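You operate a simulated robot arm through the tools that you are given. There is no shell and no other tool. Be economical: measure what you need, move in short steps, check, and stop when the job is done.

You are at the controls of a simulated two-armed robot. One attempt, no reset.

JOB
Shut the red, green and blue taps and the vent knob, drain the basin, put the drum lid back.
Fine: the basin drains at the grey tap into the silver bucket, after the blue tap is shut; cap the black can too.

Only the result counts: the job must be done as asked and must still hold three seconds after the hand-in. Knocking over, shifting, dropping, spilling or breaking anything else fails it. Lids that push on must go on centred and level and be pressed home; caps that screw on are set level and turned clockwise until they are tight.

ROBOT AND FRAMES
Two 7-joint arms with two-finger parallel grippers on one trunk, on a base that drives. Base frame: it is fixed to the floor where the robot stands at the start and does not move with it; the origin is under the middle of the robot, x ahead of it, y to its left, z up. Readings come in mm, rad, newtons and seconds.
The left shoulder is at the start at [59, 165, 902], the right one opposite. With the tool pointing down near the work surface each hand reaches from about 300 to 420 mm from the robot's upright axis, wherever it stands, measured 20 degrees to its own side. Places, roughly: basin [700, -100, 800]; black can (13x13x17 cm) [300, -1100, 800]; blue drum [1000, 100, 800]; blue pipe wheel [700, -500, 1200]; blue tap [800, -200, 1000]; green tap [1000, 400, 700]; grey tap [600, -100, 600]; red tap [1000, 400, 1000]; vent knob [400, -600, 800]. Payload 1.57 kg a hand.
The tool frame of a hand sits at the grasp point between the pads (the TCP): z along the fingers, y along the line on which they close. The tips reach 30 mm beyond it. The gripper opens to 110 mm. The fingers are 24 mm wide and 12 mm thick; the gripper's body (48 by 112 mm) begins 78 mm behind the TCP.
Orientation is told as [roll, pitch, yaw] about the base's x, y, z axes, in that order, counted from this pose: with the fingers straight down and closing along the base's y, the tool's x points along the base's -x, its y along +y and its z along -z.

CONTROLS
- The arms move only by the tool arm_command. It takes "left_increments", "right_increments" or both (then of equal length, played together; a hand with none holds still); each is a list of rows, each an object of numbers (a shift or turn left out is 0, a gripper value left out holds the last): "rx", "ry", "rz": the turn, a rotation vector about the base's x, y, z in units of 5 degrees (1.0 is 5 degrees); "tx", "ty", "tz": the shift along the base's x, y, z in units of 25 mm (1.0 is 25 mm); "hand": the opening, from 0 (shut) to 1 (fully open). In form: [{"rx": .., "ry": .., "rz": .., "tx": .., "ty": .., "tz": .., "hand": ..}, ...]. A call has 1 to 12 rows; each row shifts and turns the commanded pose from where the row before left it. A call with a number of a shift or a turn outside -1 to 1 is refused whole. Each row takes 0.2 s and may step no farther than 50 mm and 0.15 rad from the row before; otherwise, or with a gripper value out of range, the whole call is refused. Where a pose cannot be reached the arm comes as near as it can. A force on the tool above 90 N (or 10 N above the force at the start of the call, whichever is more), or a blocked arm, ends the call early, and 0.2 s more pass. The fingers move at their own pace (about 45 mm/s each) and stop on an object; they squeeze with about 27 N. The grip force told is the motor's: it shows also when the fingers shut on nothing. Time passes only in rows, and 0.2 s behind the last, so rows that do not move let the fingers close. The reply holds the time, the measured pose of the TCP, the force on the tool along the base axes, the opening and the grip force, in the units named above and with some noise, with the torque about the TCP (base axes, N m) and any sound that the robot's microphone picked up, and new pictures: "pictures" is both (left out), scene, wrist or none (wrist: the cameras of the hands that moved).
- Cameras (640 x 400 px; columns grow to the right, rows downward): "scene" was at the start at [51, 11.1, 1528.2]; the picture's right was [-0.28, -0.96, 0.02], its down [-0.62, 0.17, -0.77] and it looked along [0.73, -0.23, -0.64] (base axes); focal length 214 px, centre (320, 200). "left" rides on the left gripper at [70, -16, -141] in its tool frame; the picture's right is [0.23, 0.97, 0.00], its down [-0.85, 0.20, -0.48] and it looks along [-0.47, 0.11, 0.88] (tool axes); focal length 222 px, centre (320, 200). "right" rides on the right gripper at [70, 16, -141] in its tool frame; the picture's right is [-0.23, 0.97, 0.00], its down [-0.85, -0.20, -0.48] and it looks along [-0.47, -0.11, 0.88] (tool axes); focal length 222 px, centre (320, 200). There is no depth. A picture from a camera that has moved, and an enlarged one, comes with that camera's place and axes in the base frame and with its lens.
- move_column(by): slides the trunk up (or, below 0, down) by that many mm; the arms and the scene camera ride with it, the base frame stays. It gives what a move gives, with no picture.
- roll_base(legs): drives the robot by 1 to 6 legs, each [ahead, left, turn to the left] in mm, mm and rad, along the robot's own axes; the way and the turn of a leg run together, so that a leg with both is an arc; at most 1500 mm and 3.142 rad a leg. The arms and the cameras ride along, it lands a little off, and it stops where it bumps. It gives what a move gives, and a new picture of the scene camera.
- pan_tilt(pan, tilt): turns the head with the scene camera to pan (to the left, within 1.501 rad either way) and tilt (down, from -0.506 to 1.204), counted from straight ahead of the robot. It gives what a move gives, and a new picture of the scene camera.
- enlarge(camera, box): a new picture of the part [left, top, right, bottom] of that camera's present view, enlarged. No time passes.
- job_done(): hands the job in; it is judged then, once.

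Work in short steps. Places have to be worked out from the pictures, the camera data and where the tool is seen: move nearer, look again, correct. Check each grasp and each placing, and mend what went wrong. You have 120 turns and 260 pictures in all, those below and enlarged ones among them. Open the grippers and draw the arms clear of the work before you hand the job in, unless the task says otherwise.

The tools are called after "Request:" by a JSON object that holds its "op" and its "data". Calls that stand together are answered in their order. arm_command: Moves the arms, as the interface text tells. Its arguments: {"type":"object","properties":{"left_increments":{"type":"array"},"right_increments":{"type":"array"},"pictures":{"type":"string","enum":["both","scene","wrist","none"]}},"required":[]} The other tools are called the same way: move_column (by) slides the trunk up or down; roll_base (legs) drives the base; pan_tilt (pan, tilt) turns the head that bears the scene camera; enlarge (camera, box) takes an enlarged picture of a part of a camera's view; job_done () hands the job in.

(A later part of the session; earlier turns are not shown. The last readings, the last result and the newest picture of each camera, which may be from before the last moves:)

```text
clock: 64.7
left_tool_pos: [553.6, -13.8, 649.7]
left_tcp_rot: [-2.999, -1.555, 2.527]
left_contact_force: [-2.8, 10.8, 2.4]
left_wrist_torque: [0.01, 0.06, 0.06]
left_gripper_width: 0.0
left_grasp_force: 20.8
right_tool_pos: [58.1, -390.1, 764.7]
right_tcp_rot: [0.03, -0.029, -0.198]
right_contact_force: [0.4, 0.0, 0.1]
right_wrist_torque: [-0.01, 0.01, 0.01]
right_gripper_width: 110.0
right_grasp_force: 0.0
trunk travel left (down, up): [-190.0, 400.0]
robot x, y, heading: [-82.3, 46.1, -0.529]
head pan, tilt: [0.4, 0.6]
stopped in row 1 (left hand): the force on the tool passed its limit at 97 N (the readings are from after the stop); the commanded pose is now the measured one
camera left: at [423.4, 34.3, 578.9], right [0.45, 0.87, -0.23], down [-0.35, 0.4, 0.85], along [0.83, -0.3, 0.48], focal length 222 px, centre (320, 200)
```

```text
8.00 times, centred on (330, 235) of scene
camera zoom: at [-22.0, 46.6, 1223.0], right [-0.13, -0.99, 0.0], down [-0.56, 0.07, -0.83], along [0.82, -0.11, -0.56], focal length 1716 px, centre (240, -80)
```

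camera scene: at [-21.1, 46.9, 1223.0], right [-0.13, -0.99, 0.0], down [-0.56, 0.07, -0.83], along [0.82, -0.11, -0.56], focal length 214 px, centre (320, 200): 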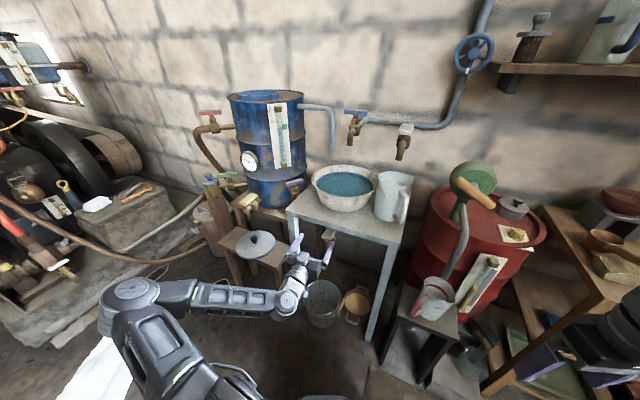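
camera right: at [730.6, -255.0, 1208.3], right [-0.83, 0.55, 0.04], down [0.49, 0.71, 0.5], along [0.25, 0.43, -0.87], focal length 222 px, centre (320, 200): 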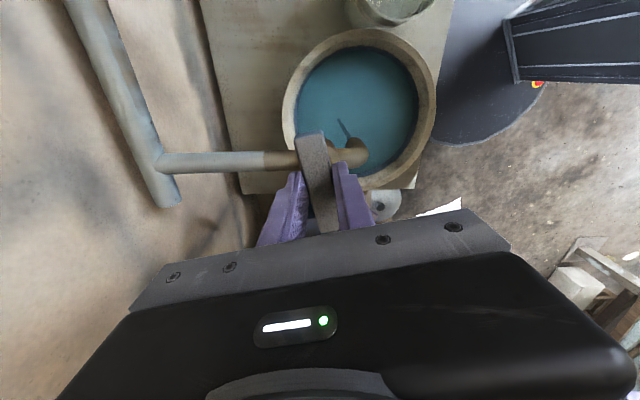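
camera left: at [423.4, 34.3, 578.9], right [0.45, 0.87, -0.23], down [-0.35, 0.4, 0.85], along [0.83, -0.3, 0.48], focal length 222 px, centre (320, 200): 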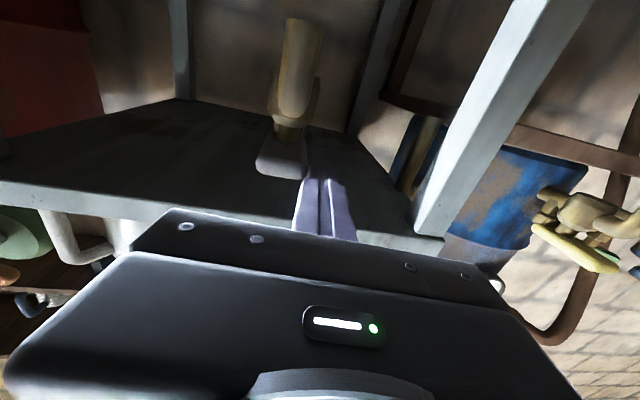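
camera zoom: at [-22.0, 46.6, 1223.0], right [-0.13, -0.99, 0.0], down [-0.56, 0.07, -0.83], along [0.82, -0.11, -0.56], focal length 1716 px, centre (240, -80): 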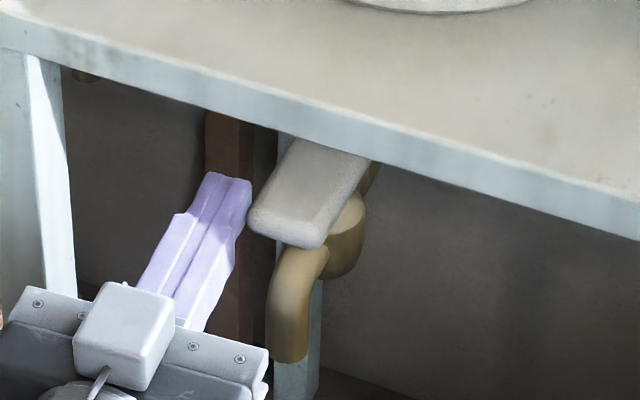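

It only stopped on the leftover push. I repeat the round-the-tip move.

Request:
{"op": "arm_command", "data": {"left_increments": [{"tx": -0.66, "ty": 0.52}, {"tx": -0.66, "ty": 0.52}, {"tx": -0.53, "ty": -0.87}, {"tx": -0.53, "ty": -0.87}, {"tx": -0.53, "ty": -0.87}, {"tx": -0.1, "ty": -0.15}, {"tx": 0.75, "ty": -0.46}, {"tx": 0.75, "ty": -0.46}, {"tx": 0.3, "ty": -0.2}, {}], "pictures": "wrist"}}

Request:
{"op": "enlarge", "data": {"camera": "scene", "box": [300, 210, 360, 260]}}

```text
clock: 66.9
left_tool_pos: [524.8, -88.1, 650.5]
left_tcp_rot: [-2.969, -1.558, 2.491]
left_contact_force: [0.0, -0.3, 0.8]
left_wrist_torque: [0.01, 0.03, 0.03]
left_gripper_width: 0.2
left_grasp_force: 21.5
right_tool_pos: [58.3, -391.8, 765.1]
right_tcp_rot: [0.032, -0.03, -0.201]
right_contact_force: [1.0, 0.5, -0.2]
right_wrist_torque: [0.01, 0.03, 0.02]
right_gripper_width: 110.0
right_grasp_force: 0.1
trunk travel left (down, up): [-190.0, 400.0]
robot x, y, heading: [-88.8, 42.7, -0.533]
head pan, tilt: [0.4, 0.6]
camera left: at [392.8, -38.6, 580.4], right [0.45, 0.86, -0.23], down [-0.34, 0.4, 0.85], along [0.82, -0.3, 0.48], focal length 222 px, centre (320, 200)
```

left: 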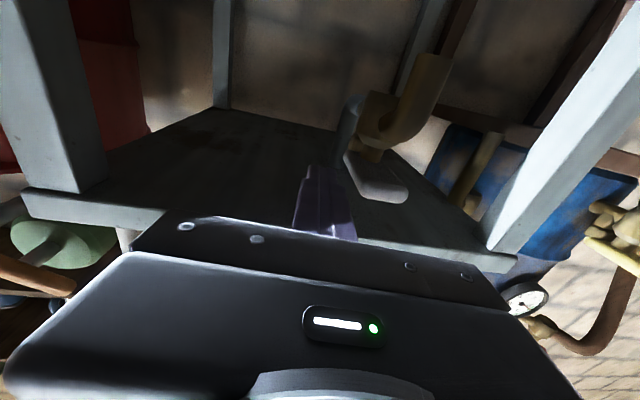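

```text
8.00 times, centred on (330, 235) of scene
camera zoom: at [-21.3, 45.8, 1223.0], right [-0.13, -0.99, 0.0], down [-0.56, 0.07, -0.83], along [0.82, -0.11, -0.56], focal length 1716 px, centre (240, -80)
```

zoom: 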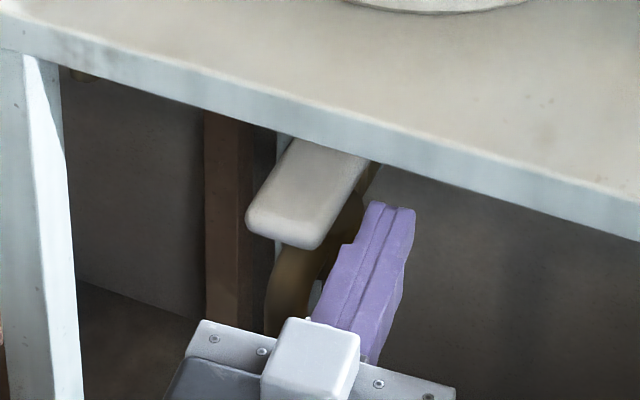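

Now on the right flank. I push left (clockwise).

Request:
{"op": "arm_command", "data": {"left_increments": [{"tx": -0.3, "ty": 0.2}, {"tx": 0.13, "ty": 0.21}, {"tx": 0.13, "ty": 0.21}, {"tx": 0.13, "ty": 0.21}, {"tx": 0.13, "ty": 0.21}, {"tx": 0.13, "ty": 0.21}, {"tx": 0.13, "ty": 0.21}, {"tx": 0.15, "ty": 0.18}], "pictures": "wrist"}}

Request:
{"op": "enlarge", "data": {"camera": "scene", "box": [300, 210, 360, 260]}}

```text
clock: 68.7
left_tool_pos: [527.1, -68.6, 649.6]
left_tcp_rot: [-2.468, -1.563, 1.935]
left_contact_force: [-40.7, -61.4, -12.4]
left_wrist_torque: [-0.18, 0.48, -2.13]
left_gripper_width: 0.0
left_grasp_force: 21.6
right_tool_pos: [56.3, -396.2, 763.2]
right_tcp_rot: [0.036, -0.029, -0.202]
right_contact_force: [-0.4, 0.1, 0.2]
right_wrist_torque: [-0.01, -0.04, 0.0]
right_gripper_width: 109.9
right_grasp_force: 0.1
trunk travel left (down, up): [-190.0, 400.0]
robot x, y, heading: [-85.3, 45.2, -0.534]
head pan, tilt: [0.4, 0.6]
camera left: at [397.7, -10.1, 581.5], right [0.49, 0.84, -0.23], down [-0.31, 0.42, 0.85], along [0.81, -0.35, 0.47], focal length 222 px, centre (320, 200)
```

left: 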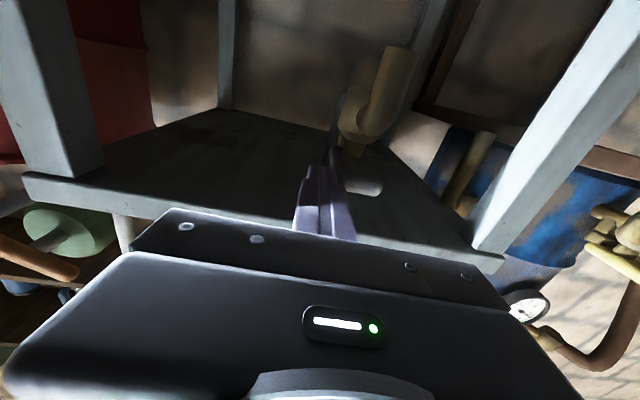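

```text
8.00 times, centred on (330, 235) of scene
camera zoom: at [-23.2, 40.4, 1223.0], right [-0.13, -0.99, 0.0], down [-0.56, 0.08, -0.83], along [0.82, -0.11, -0.56], focal length 1716 px, centre (240, -80)
```

zoom: 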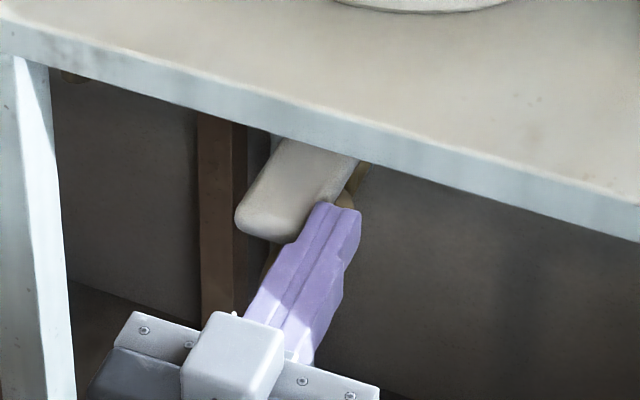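

Rigid in yaw both ways, so this paddle must tip up/down rather than turn. I'll back out, grip it again from the front, and test lifting.

Request:
{"op": "arm_command", "data": {"left_increments": [{"tx": -0.2, "ty": -0.35}, {"tx": -0.2, "ty": -0.35}], "pictures": "none"}}

Request:
{"op": "arm_command", "data": {"left_increments": [{"tx": -0.8, "ty": 0.5}, {"tx": -0.7, "ty": 0.45}, {"hand": 0.75, "tx": 0.2, "ty": 0.5}, {"tx": 0.3, "ty": 0.55}, {}, {}, {}, {}], "pictures": "wrist"}}

```text
clock: 69.3
left_tool_pos: [525.8, -68.7, 649.7]
left_tcp_rot: [-3.026, -1.559, 2.532]
left_contact_force: [-22.1, -27.2, -1.7]
left_wrist_torque: [-0.12, 0.13, -0.95]
left_gripper_width: 0.0
left_grasp_force: 20.8
right_tool_pos: [59.0, -391.7, 764.8]
right_tcp_rot: [0.033, -0.03, -0.196]
right_contact_force: [-0.4, 0.2, 0.1]
right_wrist_torque: [0.01, -0.02, 0.05]
right_gripper_width: 110.1
right_grasp_force: 0.1
trunk travel left (down, up): [-190.0, 400.0]
robot x, y, heading: [-80.1, 44.8, -0.533]
head pan, tilt: [0.4, 0.6]
```

```text
clock: 71.1
left_tool_pos: [504.4, -15.0, 648.9]
left_tcp_rot: [-2.971, -1.555, 2.493]
left_contact_force: [-0.7, -0.7, 0.5]
left_wrist_torque: [0.0, -0.02, -0.01]
left_gripper_width: 82.3
left_grasp_force: 0.1
right_tool_pos: [59.2, -390.9, 765.2]
right_tcp_rot: [0.031, -0.03, -0.198]
right_contact_force: [0.3, -0.5, 0.2]
right_wrist_torque: [-0.01, 0.02, 0.03]
right_gripper_width: 110.1
right_grasp_force: 0.1
trunk travel left (down, up): [-190.0, 400.0]
robot x, y, heading: [-83.0, 40.9, -0.529]
head pan, tilt: [0.4, 0.6]
camera left: at [373.6, 35.9, 579.0], right [0.45, 0.86, -0.23], down [-0.34, 0.4, 0.85], along [0.82, -0.3, 0.48], focal length 222 px, centre (320, 200)
```

left: 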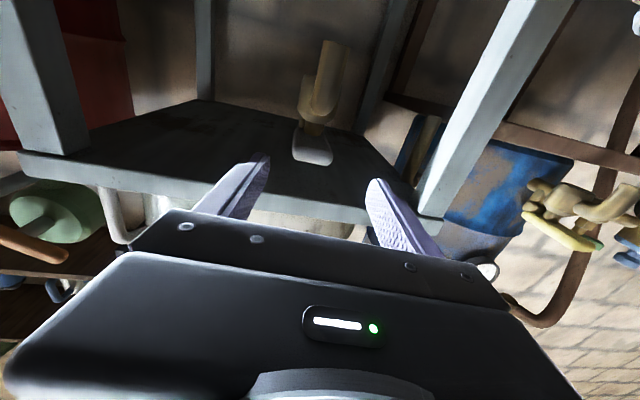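

I enlarge the tap from below and the similar pale tap over the mug to understand the mechanism.

Request:
{"op": "enlarge", "data": {"camera": "left", "box": [250, 20, 390, 190]}}

Request:
{"op": "enlarge", "data": {"camera": "scene", "box": [330, 95, 430, 175]}}

Request:
{"op": "enlarge", "data": {"camera": "scene", "box": [190, 100, 320, 230]}}

```text
2.35 times, centred on (320, 105) of left
camera zoom: at [373.6, 35.9, 579.0], right [0.45, 0.86, -0.23], down [-0.34, 0.4, 0.85], along [0.82, -0.3, 0.48], focal length 523 px, centre (320, 424)
```

zoom: 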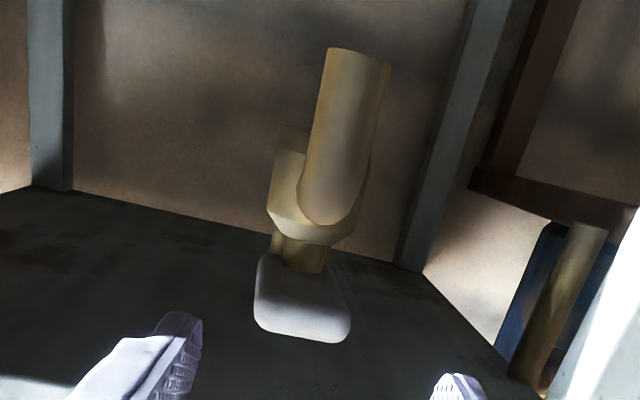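

```text
5.00 times, centred on (380, 135) of scene
camera zoom: at [-21.3, 45.8, 1223.0], right [-0.13, -0.99, 0.0], down [-0.56, 0.07, -0.83], along [0.82, -0.11, -0.56], focal length 1072 px, centre (20, 525)
```

zoom: 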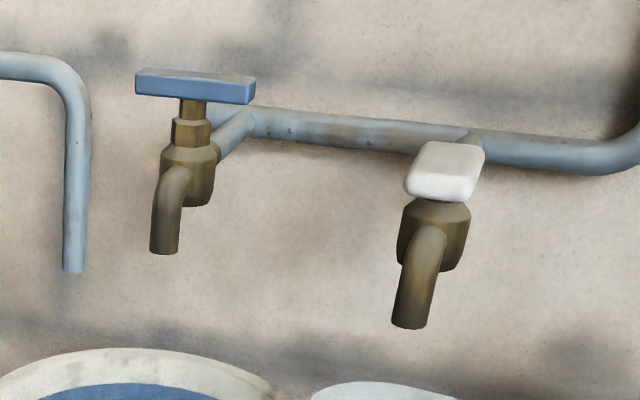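

```text
3.08 times, centred on (255, 165) of scene
camera zoom: at [-21.3, 45.8, 1223.0], right [-0.13, -0.99, 0.0], down [-0.56, 0.07, -0.83], along [0.82, -0.11, -0.56], focal length 660 px, centre (520, 308)
```

zoom: 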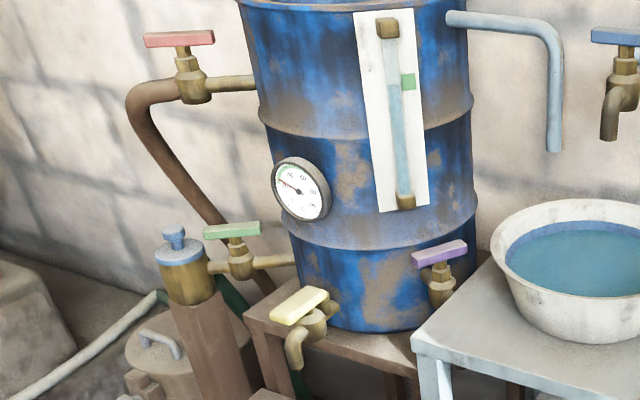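

These paddles sit straight on the body: lever taps, likely lifted or pressed. I grip the paddle again and test lifting.

Request:
{"op": "arm_command", "data": {"left_increments": [{"tx": 0.82, "ty": -0.56}, {"tx": 0.82, "ty": -0.56}, {"tx": 0.82, "ty": -0.56}, {"hand": 0}, {"hand": 0}, {"hand": 0}, {"hand": 0}], "pictures": "none"}}

Request:
{"op": "arm_command", "data": {"left_increments": [{"tz": 0.2}, {"tz": 0.2}, {"tz": 0.2}, {"tz": 0.1}], "pictures": "wrist"}}

Request:
{"op": "enlarge", "data": {"camera": "scene", "box": [300, 210, 360, 260]}}

```text
clock: 72.7
left_tool_pos: [568.0, -57.5, 649.1]
left_tcp_rot: [-2.971, -1.558, 2.491]
left_contact_force: [0.2, -3.1, 0.3]
left_wrist_torque: [0.03, 0.02, -1.24]
left_gripper_width: 43.5
left_grasp_force: 28.5
right_tool_pos: [58.2, -391.2, 765.1]
right_tcp_rot: [0.03, -0.03, -0.198]
right_contact_force: [0.4, -0.2, -0.5]
right_wrist_torque: [0.01, 0.03, -0.01]
right_gripper_width: 110.0
right_grasp_force: 0.1
trunk travel left (down, up): [-190.0, 400.0]
robot x, y, heading: [-84.1, 45.9, -0.532]
head pan, tilt: [0.4, 0.6]
```

```text
clock: 73.7
left_tool_pos: [566.5, -57.7, 660.4]
left_tcp_rot: [-1.519, -1.567, 1.041]
left_contact_force: [-8.7, -0.4, -35.7]
left_wrist_torque: [0.37, 0.26, -2.22]
left_gripper_width: 42.9
left_grasp_force: 45.0
right_tool_pos: [59.4, -391.0, 765.2]
right_tcp_rot: [0.032, -0.026, -0.199]
right_contact_force: [0.6, 0.4, -0.4]
right_wrist_torque: [0.03, 0.01, 0.01]
right_gripper_width: 109.9
right_grasp_force: 0.0
trunk travel left (down, up): [-190.0, 400.0]
robot x, y, heading: [-84.6, 42.3, -0.528]
head pan, tilt: [0.4, 0.6]
camera left: at [435.1, -6.9, 591.9], right [0.45, 0.86, -0.23], down [-0.33, 0.4, 0.85], along [0.83, -0.31, 0.47], focal length 222 px, centre (320, 200)
```

left: 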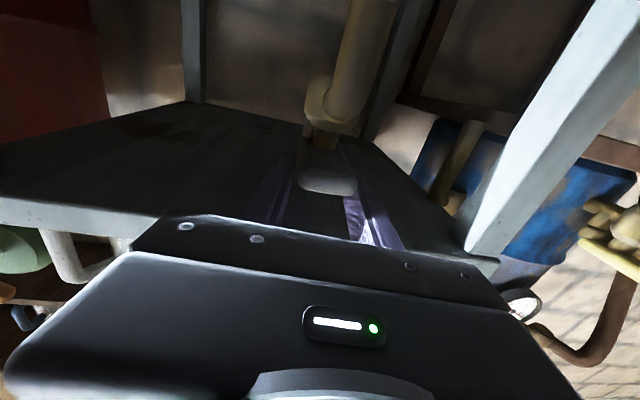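

```text
8.00 times, centred on (330, 235) of scene
camera zoom: at [-18.9, 45.3, 1222.7], right [-0.13, -0.99, 0.0], down [-0.56, 0.07, -0.82], along [0.82, -0.11, -0.57], focal length 1716 px, centre (240, -80)
```

zoom: 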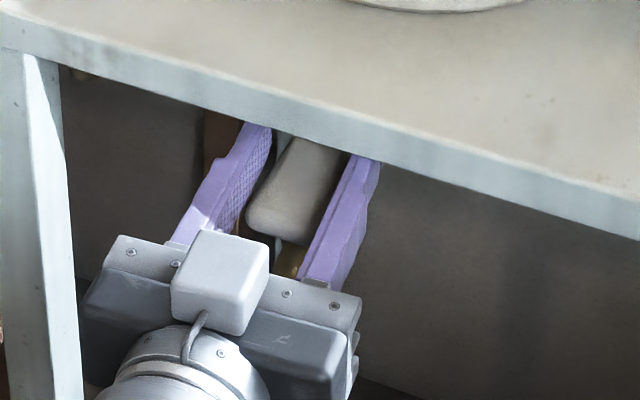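

Lifting gives 36 N of resistance with likely slip. I test pressing down instead.

Request:
{"op": "arm_command", "data": {"left_increments": [{"tz": -0.3}, {"tz": -0.3}, {"tz": -0.2}, {"tz": -0.2}, {"tz": -0.2}, {"tz": -0.2}], "pictures": "wrist"}}

Request:
{"op": "enlarge", "data": {"camera": "scene", "box": [290, 200, 370, 300]}}

```text
clock: 75.1
left_tool_pos: [566.4, -57.4, 635.0]
left_tcp_rot: [-3.126, -1.547, 2.647]
left_contact_force: [-0.7, 8.1, 21.9]
left_wrist_torque: [-0.53, -1.2, -2.17]
left_gripper_width: 43.4
left_grasp_force: 44.7
right_tool_pos: [57.3, -391.3, 766.0]
right_tcp_rot: [0.03, -0.032, -0.198]
right_contact_force: [-0.3, -0.4, -0.4]
right_wrist_torque: [-0.01, -0.01, -0.04]
right_gripper_width: 109.9
right_grasp_force: 0.1
trunk travel left (down, up): [-190.0, 400.0]
robot x, y, heading: [-81.8, 44.2, -0.531]
head pan, tilt: [0.4, 0.6]
camera left: at [435.4, -7.1, 564.2], right [0.45, 0.86, -0.23], down [-0.35, 0.41, 0.84], along [0.82, -0.3, 0.49], focal length 222 px, centre (320, 200)
```

left: 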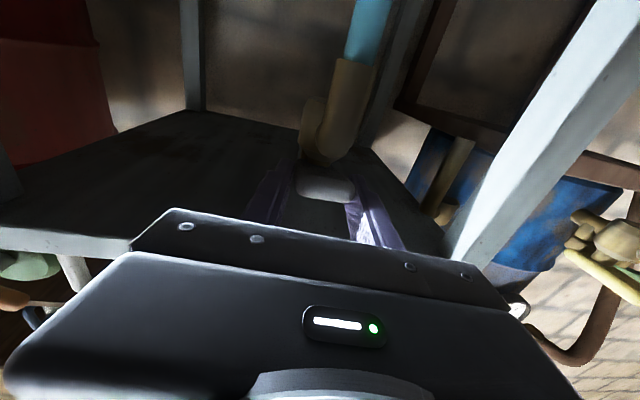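

```text
4.00 times, centred on (330, 250) of scene
camera zoom: at [-23.3, 46.8, 1223.2], right [-0.13, -0.99, 0.0], down [-0.56, 0.07, -0.83], along [0.82, -0.11, -0.56], focal length 858 px, centre (280, 0)
```

zoom: 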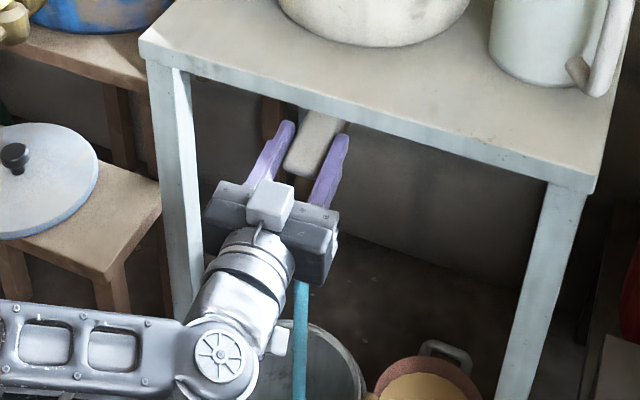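

Pressing down opens it — water runs into the bucket. It seems sprung, so I keep holding it down and let time pass.

Request:
{"op": "arm_command", "data": {"left_increments": [{"tz": -0.15}, {}, {}, {}, {}, {}, {}, {}, {}, {}, {}, {}], "pictures": "none"}}

Request:
{"op": "enlarge", "data": {"camera": "scene", "box": [270, 150, 410, 330]}}

```text
clock: 77.7
left_tool_pos: [567.3, -56.9, 633.5]
left_tcp_rot: [-3.056, -1.547, 2.578]
left_contact_force: [9.5, 12.6, 28.9]
left_wrist_torque: [0.06, -0.76, -2.18]
left_gripper_width: 43.4
left_grasp_force: 44.8
right_tool_pos: [57.5, -391.6, 765.3]
right_tcp_rot: [0.029, -0.031, -0.2]
right_contact_force: [-0.5, 0.0, 0.5]
right_wrist_torque: [0.0, -0.03, 0.02]
right_gripper_width: 109.9
right_grasp_force: 0.0
trunk travel left (down, up): [-190.0, 400.0]
robot x, y, heading: [-85.3, 42.1, -0.527]
head pan, tilt: [0.4, 0.6]
```

```text
2.22 times, centred on (340, 240) of scene
camera zoom: at [-23.1, 47.1, 1223.2], right [-0.13, -0.99, 0.0], down [-0.56, 0.07, -0.83], along [0.82, -0.11, -0.56], focal length 477 px, centre (276, 111)
```

zoom: 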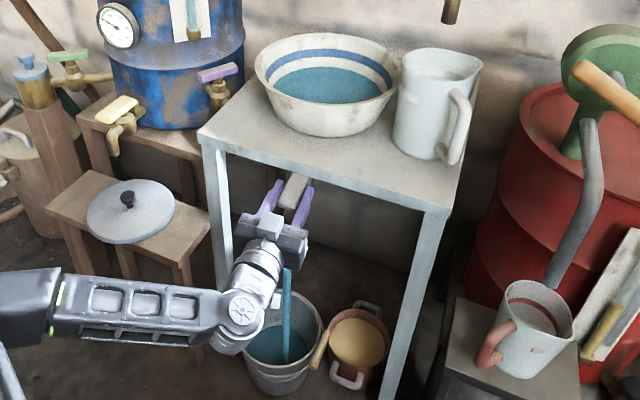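

The basin is falling and the bucket filling. I keep holding.

Request:
{"op": "arm_command", "data": {"left_increments": [{}, {}, {}, {}, {}, {}, {}, {}, {}, {}, {}, {}], "pictures": "none"}}

Request:
{"op": "arm_command", "data": {"left_increments": [{}, {}, {}, {}, {}, {}, {}, {}, {}, {}, {}, {}], "pictures": "none"}}

Request:
{"op": "enlarge", "data": {"camera": "scene", "box": [270, 150, 410, 330]}}

```text
clock: 80.3
left_tool_pos: [567.1, -57.0, 631.3]
left_tcp_rot: [-3.043, -1.55, 2.566]
left_contact_force: [9.3, 13.5, 28.9]
left_wrist_torque: [0.18, -0.61, -2.15]
left_gripper_width: 43.3
left_grasp_force: 45.4
right_tool_pos: [58.3, -390.8, 765.6]
right_tcp_rot: [0.03, -0.03, -0.199]
right_contact_force: [0.1, -0.4, -0.3]
right_wrist_torque: [0.01, 0.03, 0.01]
right_gripper_width: 110.2
right_grasp_force: 0.0
trunk travel left (down, up): [-190.0, 400.0]
robot x, y, heading: [-83.1, 41.5, -0.53]
head pan, tilt: [0.4, 0.6]
```

```text
clock: 82.9
left_tool_pos: [565.2, -56.5, 632.2]
left_tcp_rot: [-3.039, -1.549, 2.561]
left_contact_force: [9.2, 14.0, 28.0]
left_wrist_torque: [0.19, -0.53, -2.11]
left_gripper_width: 43.3
left_grasp_force: 44.9
right_tool_pos: [58.0, -389.6, 765.9]
right_tcp_rot: [0.029, -0.03, -0.2]
right_contact_force: [-0.2, -0.7, -0.8]
right_wrist_torque: [-0.01, 0.01, 0.01]
right_gripper_width: 109.8
right_grasp_force: 0.0
trunk travel left (down, up): [-190.0, 400.0]
robot x, y, heading: [-85.9, 43.3, -0.532]
head pan, tilt: [0.4, 0.6]
```

```text
2.22 times, centred on (340, 240) of scene
camera zoom: at [-23.1, 47.1, 1223.2], right [-0.13, -0.99, 0.0], down [-0.56, 0.07, -0.83], along [0.82, -0.11, -0.56], focal length 477 px, centre (276, 111)
```

zoom: 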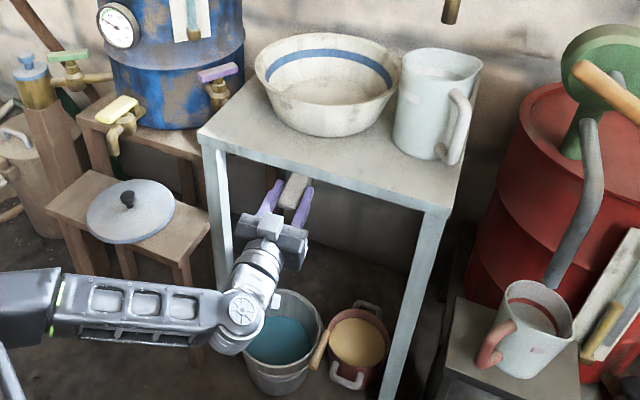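

The basin is empty and the bucket holds it. I ease the paddle back up, open and back out.

Request:
{"op": "arm_command", "data": {"left_increments": [{"tz": 0.3}, {"tz": 0.3}, {"hand": 0.8}, {"hand": 0.8}, {"hand": 0.8}, {"tx": -0.82, "ty": 0.53}, {"tx": -0.82, "ty": 0.53}, {"tx": -0.82, "ty": 0.53}, {"tx": -0.82, "ty": 0.53}, {"tx": -0.82, "ty": 0.53}], "pictures": "scene"}}

Request:
{"op": "enlarge", "data": {"camera": "scene", "box": [290, 200, 370, 300]}}

```text
clock: 85.1
left_tool_pos: [495.5, -3.1, 624.2]
left_tcp_rot: [-2.947, -1.556, 2.469]
left_contact_force: [0.5, 0.0, 0.5]
left_wrist_torque: [0.0, -0.02, 0.01]
left_gripper_width: 88.3
left_grasp_force: 0.1
left hand out of reach, approached as far as the arm can: row 9, 10
right_tool_pos: [58.9, -391.9, 766.0]
right_tcp_rot: [0.032, -0.031, -0.199]
right_contact_force: [0.0, 0.0, -0.2]
right_wrist_torque: [-0.03, -0.02, -0.02]
right_gripper_width: 109.8
right_grasp_force: 0.1
trunk travel left (down, up): [-190.0, 400.0]
robot x, y, heading: [-81.9, 42.2, -0.532]
head pan, tilt: [0.4, 0.6]
camera scene: at [-21.3, 45.8, 1223.0], right [-0.13, -0.99, 0.0], down [-0.56, 0.07, -0.83], along [0.82, -0.11, -0.56], focal length 214 px, centre (320, 200)
```

scene: 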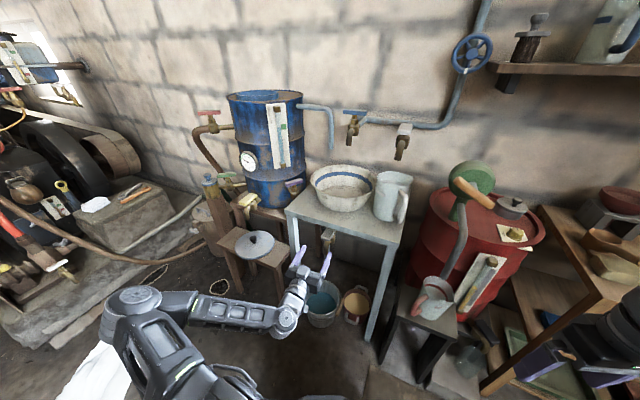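

```text
4.00 times, centred on (330, 250) of scene
camera zoom: at [-21.3, 45.8, 1223.0], right [-0.13, -0.99, 0.0], down [-0.56, 0.07, -0.83], along [0.82, -0.11, -0.56], focal length 858 px, centre (280, 0)
```

zoom: 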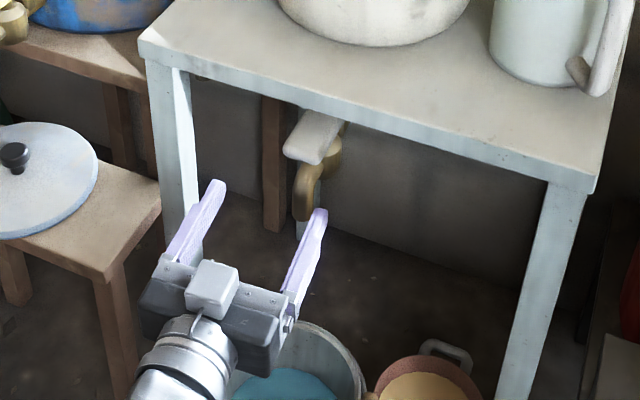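

Paddle sprang back up and the flow has stopped. Triangulation puts red ≈[928,360,1036] and green ≈[930,361,757] right below it. I raise the trunk and drive left to stand before them for the left hand.

Request:
{"op": "move_column", "data": {"by": 400}}

Request:
{"op": "roll_base", "data": {"legs": [[-60, 0, 0], [0, 615, 0]]}}

Request:
{"op": "arm_command", "data": {"left_increments": [{"rx": 0.505, "ry": 0.863}, {"rx": 0.505, "ry": 0.863}, {"rx": 0.505, "ry": 0.863}, {"rx": 0.505, "ry": 0.863}, {"rx": 0.505, "ry": 0.863}, {"rx": 0.505, "ry": 0.863}, {"rx": 0.505, "ry": 0.863}, {"rx": 0.505, "ry": 0.863}, {"rx": 0.505, "ry": 0.863}, {"rx": 0.505, "ry": 0.863}, {"rx": 0.505, "ry": 0.863}, {"rx": 0.505, "ry": 0.863}], "pictures": "none"}}

Request:
{"op": "pan_tilt", "data": {"pan": 0.1, "tilt": 0.7}}

```text
clock: 88.9
left_tool_pos: [495.3, -2.5, 1024.9]
left_tcp_rot: [-2.977, -1.555, 2.499]
left_contact_force: [0.1, 0.7, -0.8]
left_wrist_torque: [0.01, 0.03, 0.03]
left_gripper_width: 88.1
left_grasp_force: 0.0
right_tool_pos: [58.5, -391.6, 1164.3]
right_tcp_rot: [0.033, -0.03, -0.199]
right_contact_force: [0.6, -0.6, 0.3]
right_wrist_torque: [0.02, 0.01, 0.02]
right_gripper_width: 110.4
right_grasp_force: 0.0
trunk travel left (down, up): [-590.0, 0.0]
robot x, y, heading: [-82.4, 47.3, -0.526]
head pan, tilt: [0.4, 0.6]
```

```text
clock: 92.9
left_tool_pos: [753.8, 554.5, 1024.9]
left_tcp_rot: [-2.948, -1.554, 2.472]
left_contact_force: [0.0, -0.1, 0.6]
left_wrist_torque: [-0.03, 0.03, -0.01]
left_gripper_width: 87.7
left_grasp_force: 0.1
right_tool_pos: [317.5, 167.5, 1164.9]
right_tcp_rot: [0.03, -0.029, -0.198]
right_contact_force: [0.0, 0.3, 0.0]
right_wrist_torque: [-0.01, 0.01, 0.01]
right_gripper_width: 109.8
right_grasp_force: 0.1
trunk travel left (down, up): [-590.0, 0.0]
robot x, y, heading: [172.8, 599.0, -0.532]
head pan, tilt: [0.4, 0.6]
camera scene: at [237.5, 603.9, 1623.0], right [-0.13, -0.99, 0.0], down [-0.56, 0.07, -0.82], along [0.82, -0.11, -0.57], focal length 214 px, centre (320, 200)
```

scene: 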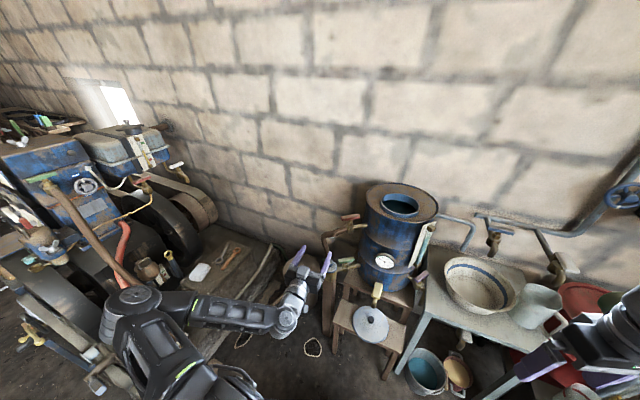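

```text
clock: 95.5
left_tool_pos: [767.2, 550.3, 1017.9]
left_tcp_rot: [0.049, -0.539, -0.527]
left_contact_force: [0.5, -0.3, 0.1]
left_wrist_torque: [-0.02, -0.01, 0.04]
left_gripper_width: 88.1
left_grasp_force: 0.2
left hand out of reach, approached as far as the arm can: row 1, 2
right_tool_pos: [316.8, 166.6, 1164.8]
right_tcp_rot: [0.032, -0.027, -0.197]
right_contact_force: [0.5, 0.1, 0.4]
right_wrist_torque: [-0.01, 0.01, 0.01]
right_gripper_width: 109.9
right_grasp_force: 0.1
trunk travel left (down, up): [-590.0, 0.0]
robot x, y, heading: [173.1, 601.8, -0.529]
head pan, tilt: [0.4, 0.6]
```

```text
clock: 96.3
left_tool_pos: [767.2, 549.5, 1019.0]
left_tcp_rot: [0.047, -0.54, -0.528]
left_contact_force: [-0.3, 0.2, -0.4]
left_wrist_torque: [-0.01, 0.03, 0.02]
left_gripper_width: 88.0
left_grasp_force: 0.2
right_tool_pos: [317.5, 165.6, 1164.9]
right_tcp_rot: [0.03, -0.029, -0.199]
right_contact_force: [-0.5, 0.4, -0.1]
right_wrist_torque: [0.02, 0.02, -0.01]
right_gripper_width: 110.2
right_grasp_force: 0.2
trunk travel left (down, up): [-590.0, 0.0]
robot x, y, heading: [175.4, 603.7, -0.534]
head pan, tilt: [0.099, 0.7]
camera scene: at [226.7, 579.3, 1614.4], right [-0.42, -0.91, 0.0], down [-0.58, 0.27, -0.77], along [0.69, -0.32, -0.64], focal length 214 px, centre (320, 200)
```

scene: 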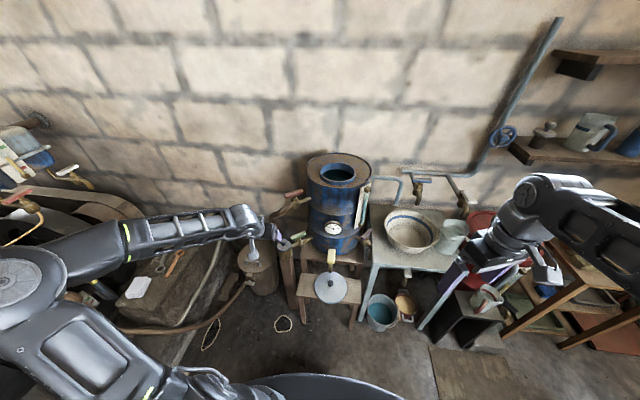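

I enlarge the taps and drum from this viewpoint.

Request:
{"op": "enlarge", "data": {"camera": "scene", "box": [260, 140, 390, 260]}}

Request:
{"op": "enlarge", "data": {"camera": "scene", "box": [270, 180, 330, 260]}}

```text
3.33 times, centred on (325, 200) of scene
camera zoom: at [226.7, 579.3, 1614.4], right [-0.42, -0.91, 0.0], down [-0.58, 0.27, -0.77], along [0.69, -0.32, -0.64], focal length 715 px, centre (303, 200)
```

zoom: 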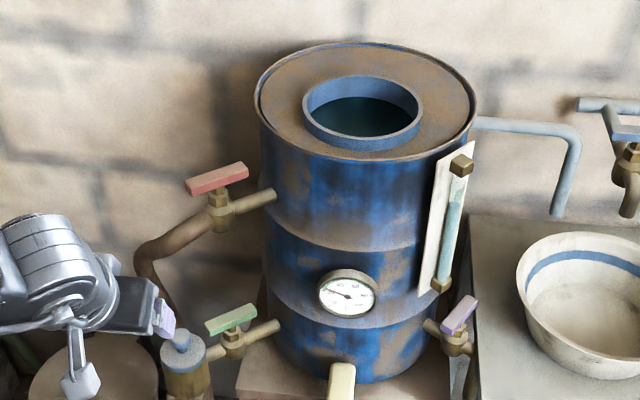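

```text
5.00 times, centred on (300, 220) of scene
camera zoom: at [226.7, 579.3, 1614.4], right [-0.42, -0.91, 0.0], down [-0.58, 0.27, -0.77], along [0.69, -0.32, -0.64], focal length 1072 px, centre (420, 100)
```

zoom: 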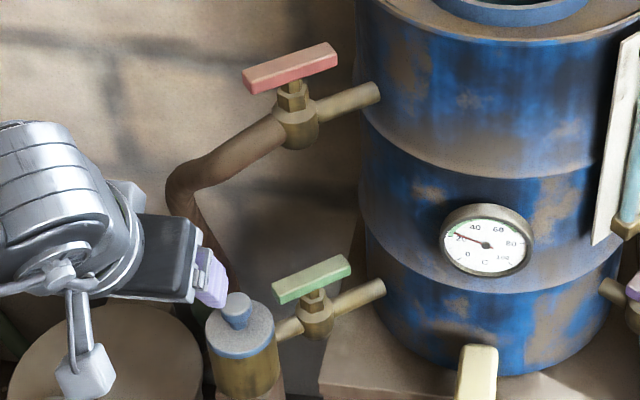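

Red bar lies nearly along y, centre ≈[932,370,1042]. I make the left tool vertical while raising it, then drive 170 mm ahead.

Request:
{"op": "arm_command", "data": {"left_increments": [{"rx": 0.505, "ry": 0.863, "tz": 0.6, "tx": -0.4}, {"rx": 0.505, "ry": 0.863, "tz": 0.6, "tx": -0.4}, {"rx": 0.505, "ry": 0.863, "tz": 0.6, "tx": -0.4}, {"rx": 0.505, "ry": 0.863, "tz": 0.6, "tx": -0.4}, {"rx": 0.505, "ry": 0.863, "tz": 0.6, "tx": -0.4}, {"rx": 0.505, "ry": 0.863, "tz": 0.6, "tx": -0.4}, {"rz": -1, "hand": 1}, {"rz": -1}, {"rz": -1}, {"rz": -1}, {"rz": -1}, {"rz": -1}], "pictures": "none"}}

Request:
{"op": "roll_base", "data": {"legs": [[170, 0, 0]]}}

Request:
{"op": "arm_command", "data": {"left_increments": [{"rz": -1}, {"rz": -1}, {"rz": -1}, {"rz": -1}, {"rz": -1}, {"rz": -1}, {}], "pictures": "wrist"}}

```text
clock: 98.9
left_tool_pos: [689.4, 551.0, 1091.9]
left_tcp_rot: [0.052, -0.02, -1.048]
left_contact_force: [-0.1, -0.7, 0.0]
left_wrist_torque: [-0.01, 0.06, 0.01]
left_gripper_width: 110.0
left_grasp_force: 0.0
left hand out of reach, approached as far as the arm can: row 6, 12
right_tool_pos: [316.2, 165.6, 1164.6]
right_tcp_rot: [0.032, -0.028, -0.198]
right_contact_force: [0.2, -0.2, 0.1]
right_wrist_torque: [-0.02, 0.02, -0.02]
right_gripper_width: 110.1
right_grasp_force: 0.1
trunk travel left (down, up): [-590.0, 0.0]
robot x, y, heading: [173.7, 597.6, -0.531]
head pan, tilt: [0.099, 0.7]
```

```text
clock: 100.4
left_tool_pos: [834.3, 463.9, 1091.9]
left_tcp_rot: [0.051, -0.019, -1.051]
left_contact_force: [-0.2, -0.2, -0.3]
left_wrist_torque: [0.02, 0.05, -0.01]
left_gripper_width: 109.9
left_grasp_force: 0.1
right_tool_pos: [460.0, 79.8, 1164.2]
right_tcp_rot: [0.031, -0.028, -0.203]
right_contact_force: [0.0, -0.4, -0.2]
right_wrist_torque: [0.02, -0.02, 0.0]
right_gripper_width: 109.6
right_grasp_force: 0.0
trunk travel left (down, up): [-590.0, 0.0]
robot x, y, heading: [315.9, 514.9, -0.538]
head pan, tilt: [0.099, 0.7]
camera scene: at [372.1, 492.9, 1614.3], right [-0.42, -0.91, 0.0], down [-0.58, 0.27, -0.76], along [0.69, -0.32, -0.65], focal length 214 px, centre (320, 200)
```

scene: 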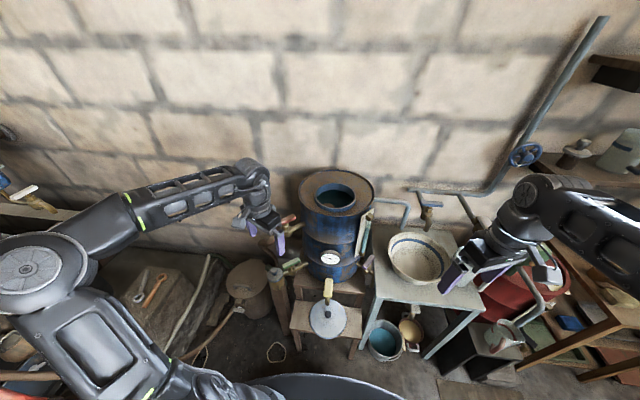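

```text
clock: 102.0
left_tool_pos: [730.8, 414.5, 1013.9]
left_tcp_rot: [0.056, -0.023, -1.57]
left_contact_force: [0.4, -0.7, -0.6]
left_wrist_torque: [0.01, -0.02, 0.01]
left_gripper_width: 109.9
left_grasp_force: 0.1
left hand out of reach, approached as far as the arm can: row 1, 2, 3, 4, 5, 6
right_tool_pos: [456.9, 80.1, 1165.3]
right_tcp_rot: [0.031, -0.031, -0.202]
right_contact_force: [0.5, 0.8, 0.0]
right_wrist_torque: [0.01, -0.03, 0.03]
right_gripper_width: 110.2
right_grasp_force: 0.1
trunk travel left (down, up): [-590.0, 0.0]
robot x, y, heading: [316.4, 515.7, -0.535]
head pan, tilt: [0.099, 0.7]
camera left: at [707.5, 487.0, 1153.1], right [0.97, 0.23, 0.05], down [0.17, -0.84, 0.51], along [0.16, -0.49, -0.86], focal length 222 px, centre (320, 200)
```

left: 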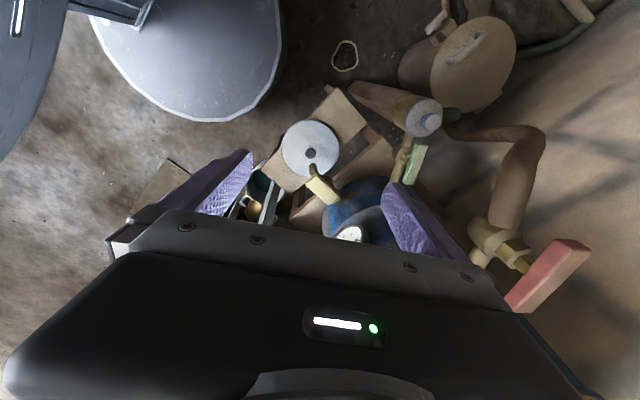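

The yawed hand got pulled back by the reach limit. There's still ~120 mm floor clearance to the stool, so I raise the hand and drive 60 mm closer.

Request:
{"op": "arm_command", "data": {"left_increments": [{"tz": 1}, {"tz": 1}, {"tz": 1}], "pictures": "none"}}

Request:
{"op": "roll_base", "data": {"legs": [[60, 0, 0]]}}

Request:
{"op": "arm_command", "data": {"left_increments": [{"tx": 0.9, "ty": 0}, {"tx": 0.9, "ty": 0}, {"tx": 0.9, "ty": 0}, {"tx": 0.9}, {}], "pictures": "wrist"}}

```text
clock: 102.8
left_tool_pos: [696.3, 408.4, 1063.4]
left_tcp_rot: [0.054, -0.024, -1.572]
left_contact_force: [0.2, -0.5, -1.0]
left_wrist_torque: [0.02, 0.0, 0.0]
left_gripper_width: 110.1
left_grasp_force: 0.1
left hand out of reach, approached as far as the arm can: row 1, 2, 3
right_tool_pos: [458.6, 79.4, 1165.3]
right_tcp_rot: [0.031, -0.029, -0.204]
right_contact_force: [-0.9, -0.3, 0.1]
right_wrist_torque: [0.04, -0.04, 0.01]
right_gripper_width: 110.2
right_grasp_force: 0.0
trunk travel left (down, up): [-590.0, 0.0]
robot x, y, heading: [323.6, 515.9, -0.536]
head pan, tilt: [0.099, 0.7]
```

```text
clock: 103.7
left_tool_pos: [750.8, 378.6, 1063.2]
left_tcp_rot: [0.055, -0.024, -1.572]
left_contact_force: [0.9, -0.4, -0.4]
left_wrist_torque: [0.05, 0.02, -0.02]
left_gripper_width: 109.9
left_grasp_force: 0.1
right_tool_pos: [510.9, 49.0, 1165.1]
right_tcp_rot: [0.031, -0.028, -0.203]
right_contact_force: [0.6, -0.6, -0.4]
right_wrist_torque: [0.01, 0.08, 0.0]
right_gripper_width: 109.9
right_grasp_force: 0.2
trunk travel left (down, up): [-590.0, 0.0]
robot x, y, heading: [367.8, 486.1, -0.536]
head pan, tilt: [0.099, 0.7]
camera scene: at [423.6, 462.4, 1614.3], right [-0.42, -0.91, 0.0], down [-0.58, 0.27, -0.76], along [0.69, -0.32, -0.65], focal length 214 px, centre (320, 200)
```

scene: 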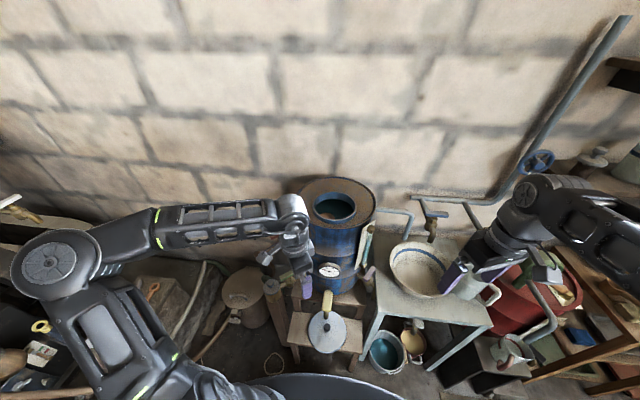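

```text
clock: 104.9
left_tool_pos: [780.7, 378.9, 1022.6]
left_tcp_rot: [0.06, -0.03, -1.568]
left_contact_force: [-0.1, -0.6, -0.1]
left_wrist_torque: [0.0, 0.0, 0.01]
left_gripper_width: 110.3
left_grasp_force: 0.1
left hand out of reach, approached as far as the arm can: row 1, 2, 3, 4
right_tool_pos: [509.9, 50.0, 1165.5]
right_tcp_rot: [0.031, -0.031, -0.203]
right_contact_force: [0.6, 0.4, 0.0]
right_wrist_torque: [-0.04, 0.01, 0.0]
right_gripper_width: 110.1
right_grasp_force: 0.1
trunk travel left (down, up): [-590.0, 0.0]
robot x, y, heading: [367.6, 484.9, -0.536]
head pan, tilt: [0.099, 0.7]
camera left: at [757.4, 453.0, 1161.0], right [0.97, 0.23, 0.05], down [0.17, -0.84, 0.51], along [0.16, -0.49, -0.86], focal length 222 px, centre (320, 200)
```

left: 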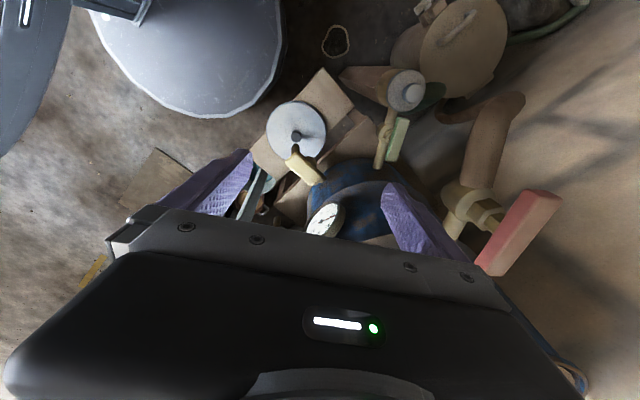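

The yaw of −90° cripples the left arm's reach. Instead I'll turn the bar by pushing its left end toward the wall (clockwise) with shut fingers pointing down, at a comfortable yaw. I rotate back, close and rise.

Request:
{"op": "arm_command", "data": {"left_increments": [{"rz": 1, "hand": 0}, {"rz": 1}, {"rz": 1}, {"rz": 1}, {"rz": 1}, {"rz": 1}, {"rz": 1}, {"rz": 1}, {"rz": 1}, {"rz": 1}, {"rz": 1}, {"rz": 1}], "pictures": "none"}}

Request:
{"op": "arm_command", "data": {"left_increments": [{"tz": 0.9}, {"tz": 0.9}, {"tz": 0.7}, {"tx": 0.8, "ty": 0.3}, {"tx": 0.8, "ty": 0.3}, {"tx": 0.6, "ty": 0.3}, {}], "pictures": "wrist"}}

Request:
{"op": "enlarge", "data": {"camera": "scene", "box": [230, 160, 380, 280]}}

```text
clock: 107.5
left_tool_pos: [780.4, 396.2, 1023.9]
left_tcp_rot: [0.054, -0.026, -0.524]
left_contact_force: [-0.3, -0.3, 0.7]
left_wrist_torque: [0.02, -0.05, 0.0]
left_gripper_width: 0.0
left_grasp_force: 20.9
left hand out of reach, approached as far as the arm can: row 2, 5, 7, 10
right_tool_pos: [510.0, 50.0, 1165.4]
right_tcp_rot: [0.031, -0.03, -0.202]
right_contact_force: [0.1, -0.6, 0.7]
right_wrist_torque: [0.02, -0.01, 0.05]
right_gripper_width: 110.0
right_grasp_force: 0.1
trunk travel left (down, up): [-590.0, 0.0]
robot x, y, heading: [370.7, 486.2, -0.539]
head pan, tilt: [0.099, 0.7]
```

```text
clock: 109.1
left_tool_pos: [836.0, 416.1, 1085.2]
left_tcp_rot: [0.056, -0.026, -0.527]
left_contact_force: [-0.7, 0.3, -0.5]
left_wrist_torque: [0.03, 0.0, -0.02]
left_gripper_width: 0.2
left_grasp_force: 21.5
right_tool_pos: [510.3, 49.6, 1165.4]
right_tcp_rot: [0.031, -0.029, -0.201]
right_contact_force: [0.5, 1.0, 0.4]
right_wrist_torque: [0.0, -0.01, 0.01]
right_gripper_width: 109.9
right_grasp_force: 0.2
trunk travel left (down, up): [-590.0, 0.0]
robot x, y, heading: [371.6, 484.6, -0.532]
head pan, tilt: [0.099, 0.7]
camera left: at [761.0, 432.4, 1224.6], right [0.29, 0.96, 0.05], down [0.82, -0.27, 0.51], along [0.5, -0.11, -0.86], focal length 222 px, centre (320, 200)
```

left: 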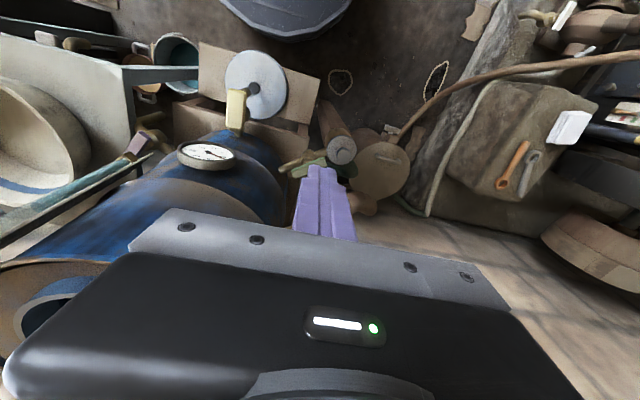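

```text
3.33 times, centred on (305, 220) of scene
camera zoom: at [421.2, 463.4, 1614.4], right [-0.42, -0.91, 0.0], down [-0.58, 0.27, -0.77], along [0.69, -0.32, -0.64], focal length 715 px, centre (370, 133)
```

zoom: 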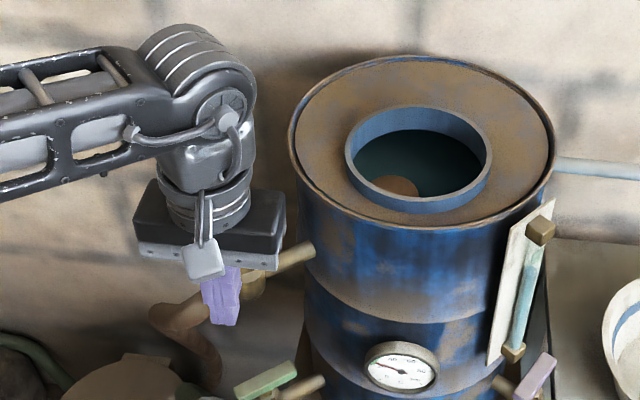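

Full reach at this yaw. I go down in front of the red bar's left end and push toward the wall, watching force.

Request:
{"op": "arm_command", "data": {"left_increments": [{"tx": 0.75}, {"tx": 0.75}, {"tx": 0.7, "tz": -0.4}, {"tz": -0.6}, {"tx": 0.24}, {"tx": 0.24}, {"tx": 0.24}, {"tx": 0.24}, {"tx": 0.24}, {"tx": 0.24}], "pictures": "none"}}

Request:
{"op": "enlarge", "data": {"camera": "scene", "box": [230, 160, 380, 280]}}

```text
clock: 111.3
left_tool_pos: [917.7, 434.2, 1055.0]
left_tcp_rot: [0.052, -0.027, -0.525]
left_contact_force: [0.1, -0.3, -0.1]
left_wrist_torque: [-0.03, 0.02, 0.02]
left_gripper_width: 0.1
left_grasp_force: 21.4
left hand out of reach, approached as far as the arm can: row 2, 3, 7, 9
right_tool_pos: [510.1, 48.0, 1165.4]
right_tcp_rot: [0.033, -0.029, -0.201]
right_contact_force: [1.5, 0.6, 0.2]
right_wrist_torque: [0.01, -0.01, 0.0]
right_gripper_width: 109.7
right_grasp_force: 0.1
trunk travel left (down, up): [-590.0, 0.0]
robot x, y, heading: [371.0, 484.5, -0.535]
head pan, tilt: [0.099, 0.7]
```

```text
3.33 times, centred on (305, 220) of scene
camera zoom: at [421.6, 463.7, 1614.4], right [-0.42, -0.91, 0.0], down [-0.58, 0.27, -0.76], along [0.69, -0.32, -0.64], focal length 715 px, centre (370, 133)
```

zoom: 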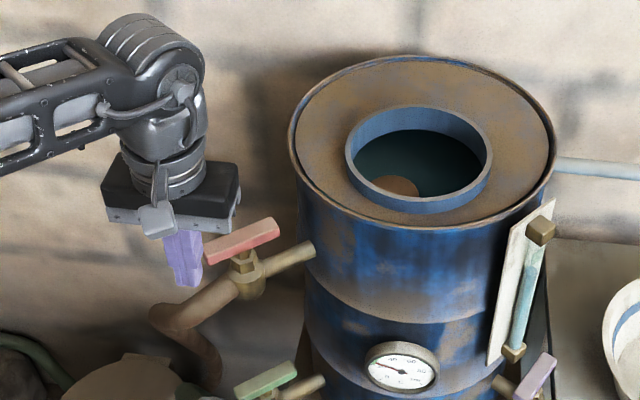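

Just out to the left of the bar and at the reach limit. The bar's left end is at about [937,411]. I tilt the tool 20° forward for reach, step back and right to [893,402].

Request:
{"op": "arm_command", "data": {"left_increments": [{"tx": -0.6, "ty": -0.2}, {"tx": -0.4, "ty": -0.3, "rx": -0.505, "ry": -0.863}, {"ty": -0.4, "rx": -0.505, "ry": -0.863}, {"ty": -0.4, "rx": -0.505, "ry": -0.863}, {"rx": -0.505, "ry": -0.863}, {}], "pictures": "none"}}

Request:
{"op": "enlarge", "data": {"camera": "scene", "box": [230, 180, 330, 260]}}

```text
clock: 112.7
left_tool_pos: [895.6, 399.5, 1055.7]
left_tcp_rot: [0.054, -0.374, -0.523]
left_contact_force: [0.1, -0.9, -0.3]
left_wrist_torque: [0.0, 0.03, -0.01]
left_gripper_width: 0.0
left_grasp_force: 21.7
right_tool_pos: [510.2, 49.7, 1165.1]
right_tcp_rot: [0.031, -0.028, -0.201]
right_contact_force: [0.0, 0.0, 0.1]
right_wrist_torque: [0.01, 0.03, -0.01]
right_gripper_width: 110.0
right_grasp_force: 0.0
trunk travel left (down, up): [-590.0, 0.0]
robot x, y, heading: [371.5, 487.1, -0.541]
head pan, tilt: [0.099, 0.7]
```

```text
5.00 times, centred on (280, 220) of scene
camera zoom: at [421.8, 463.4, 1614.3], right [-0.42, -0.91, 0.0], down [-0.58, 0.27, -0.76], along [0.69, -0.32, -0.64], focal length 1072 px, centre (520, 100)
```

zoom: 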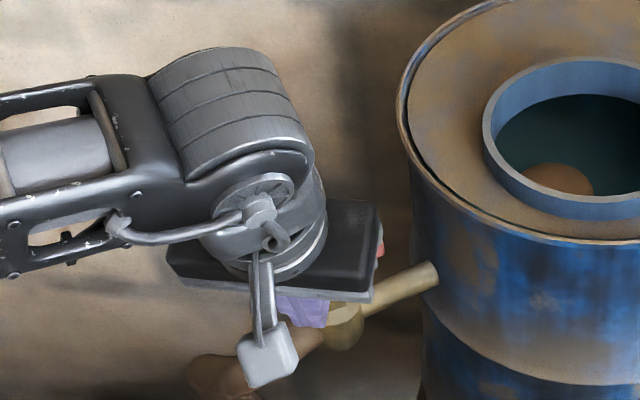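

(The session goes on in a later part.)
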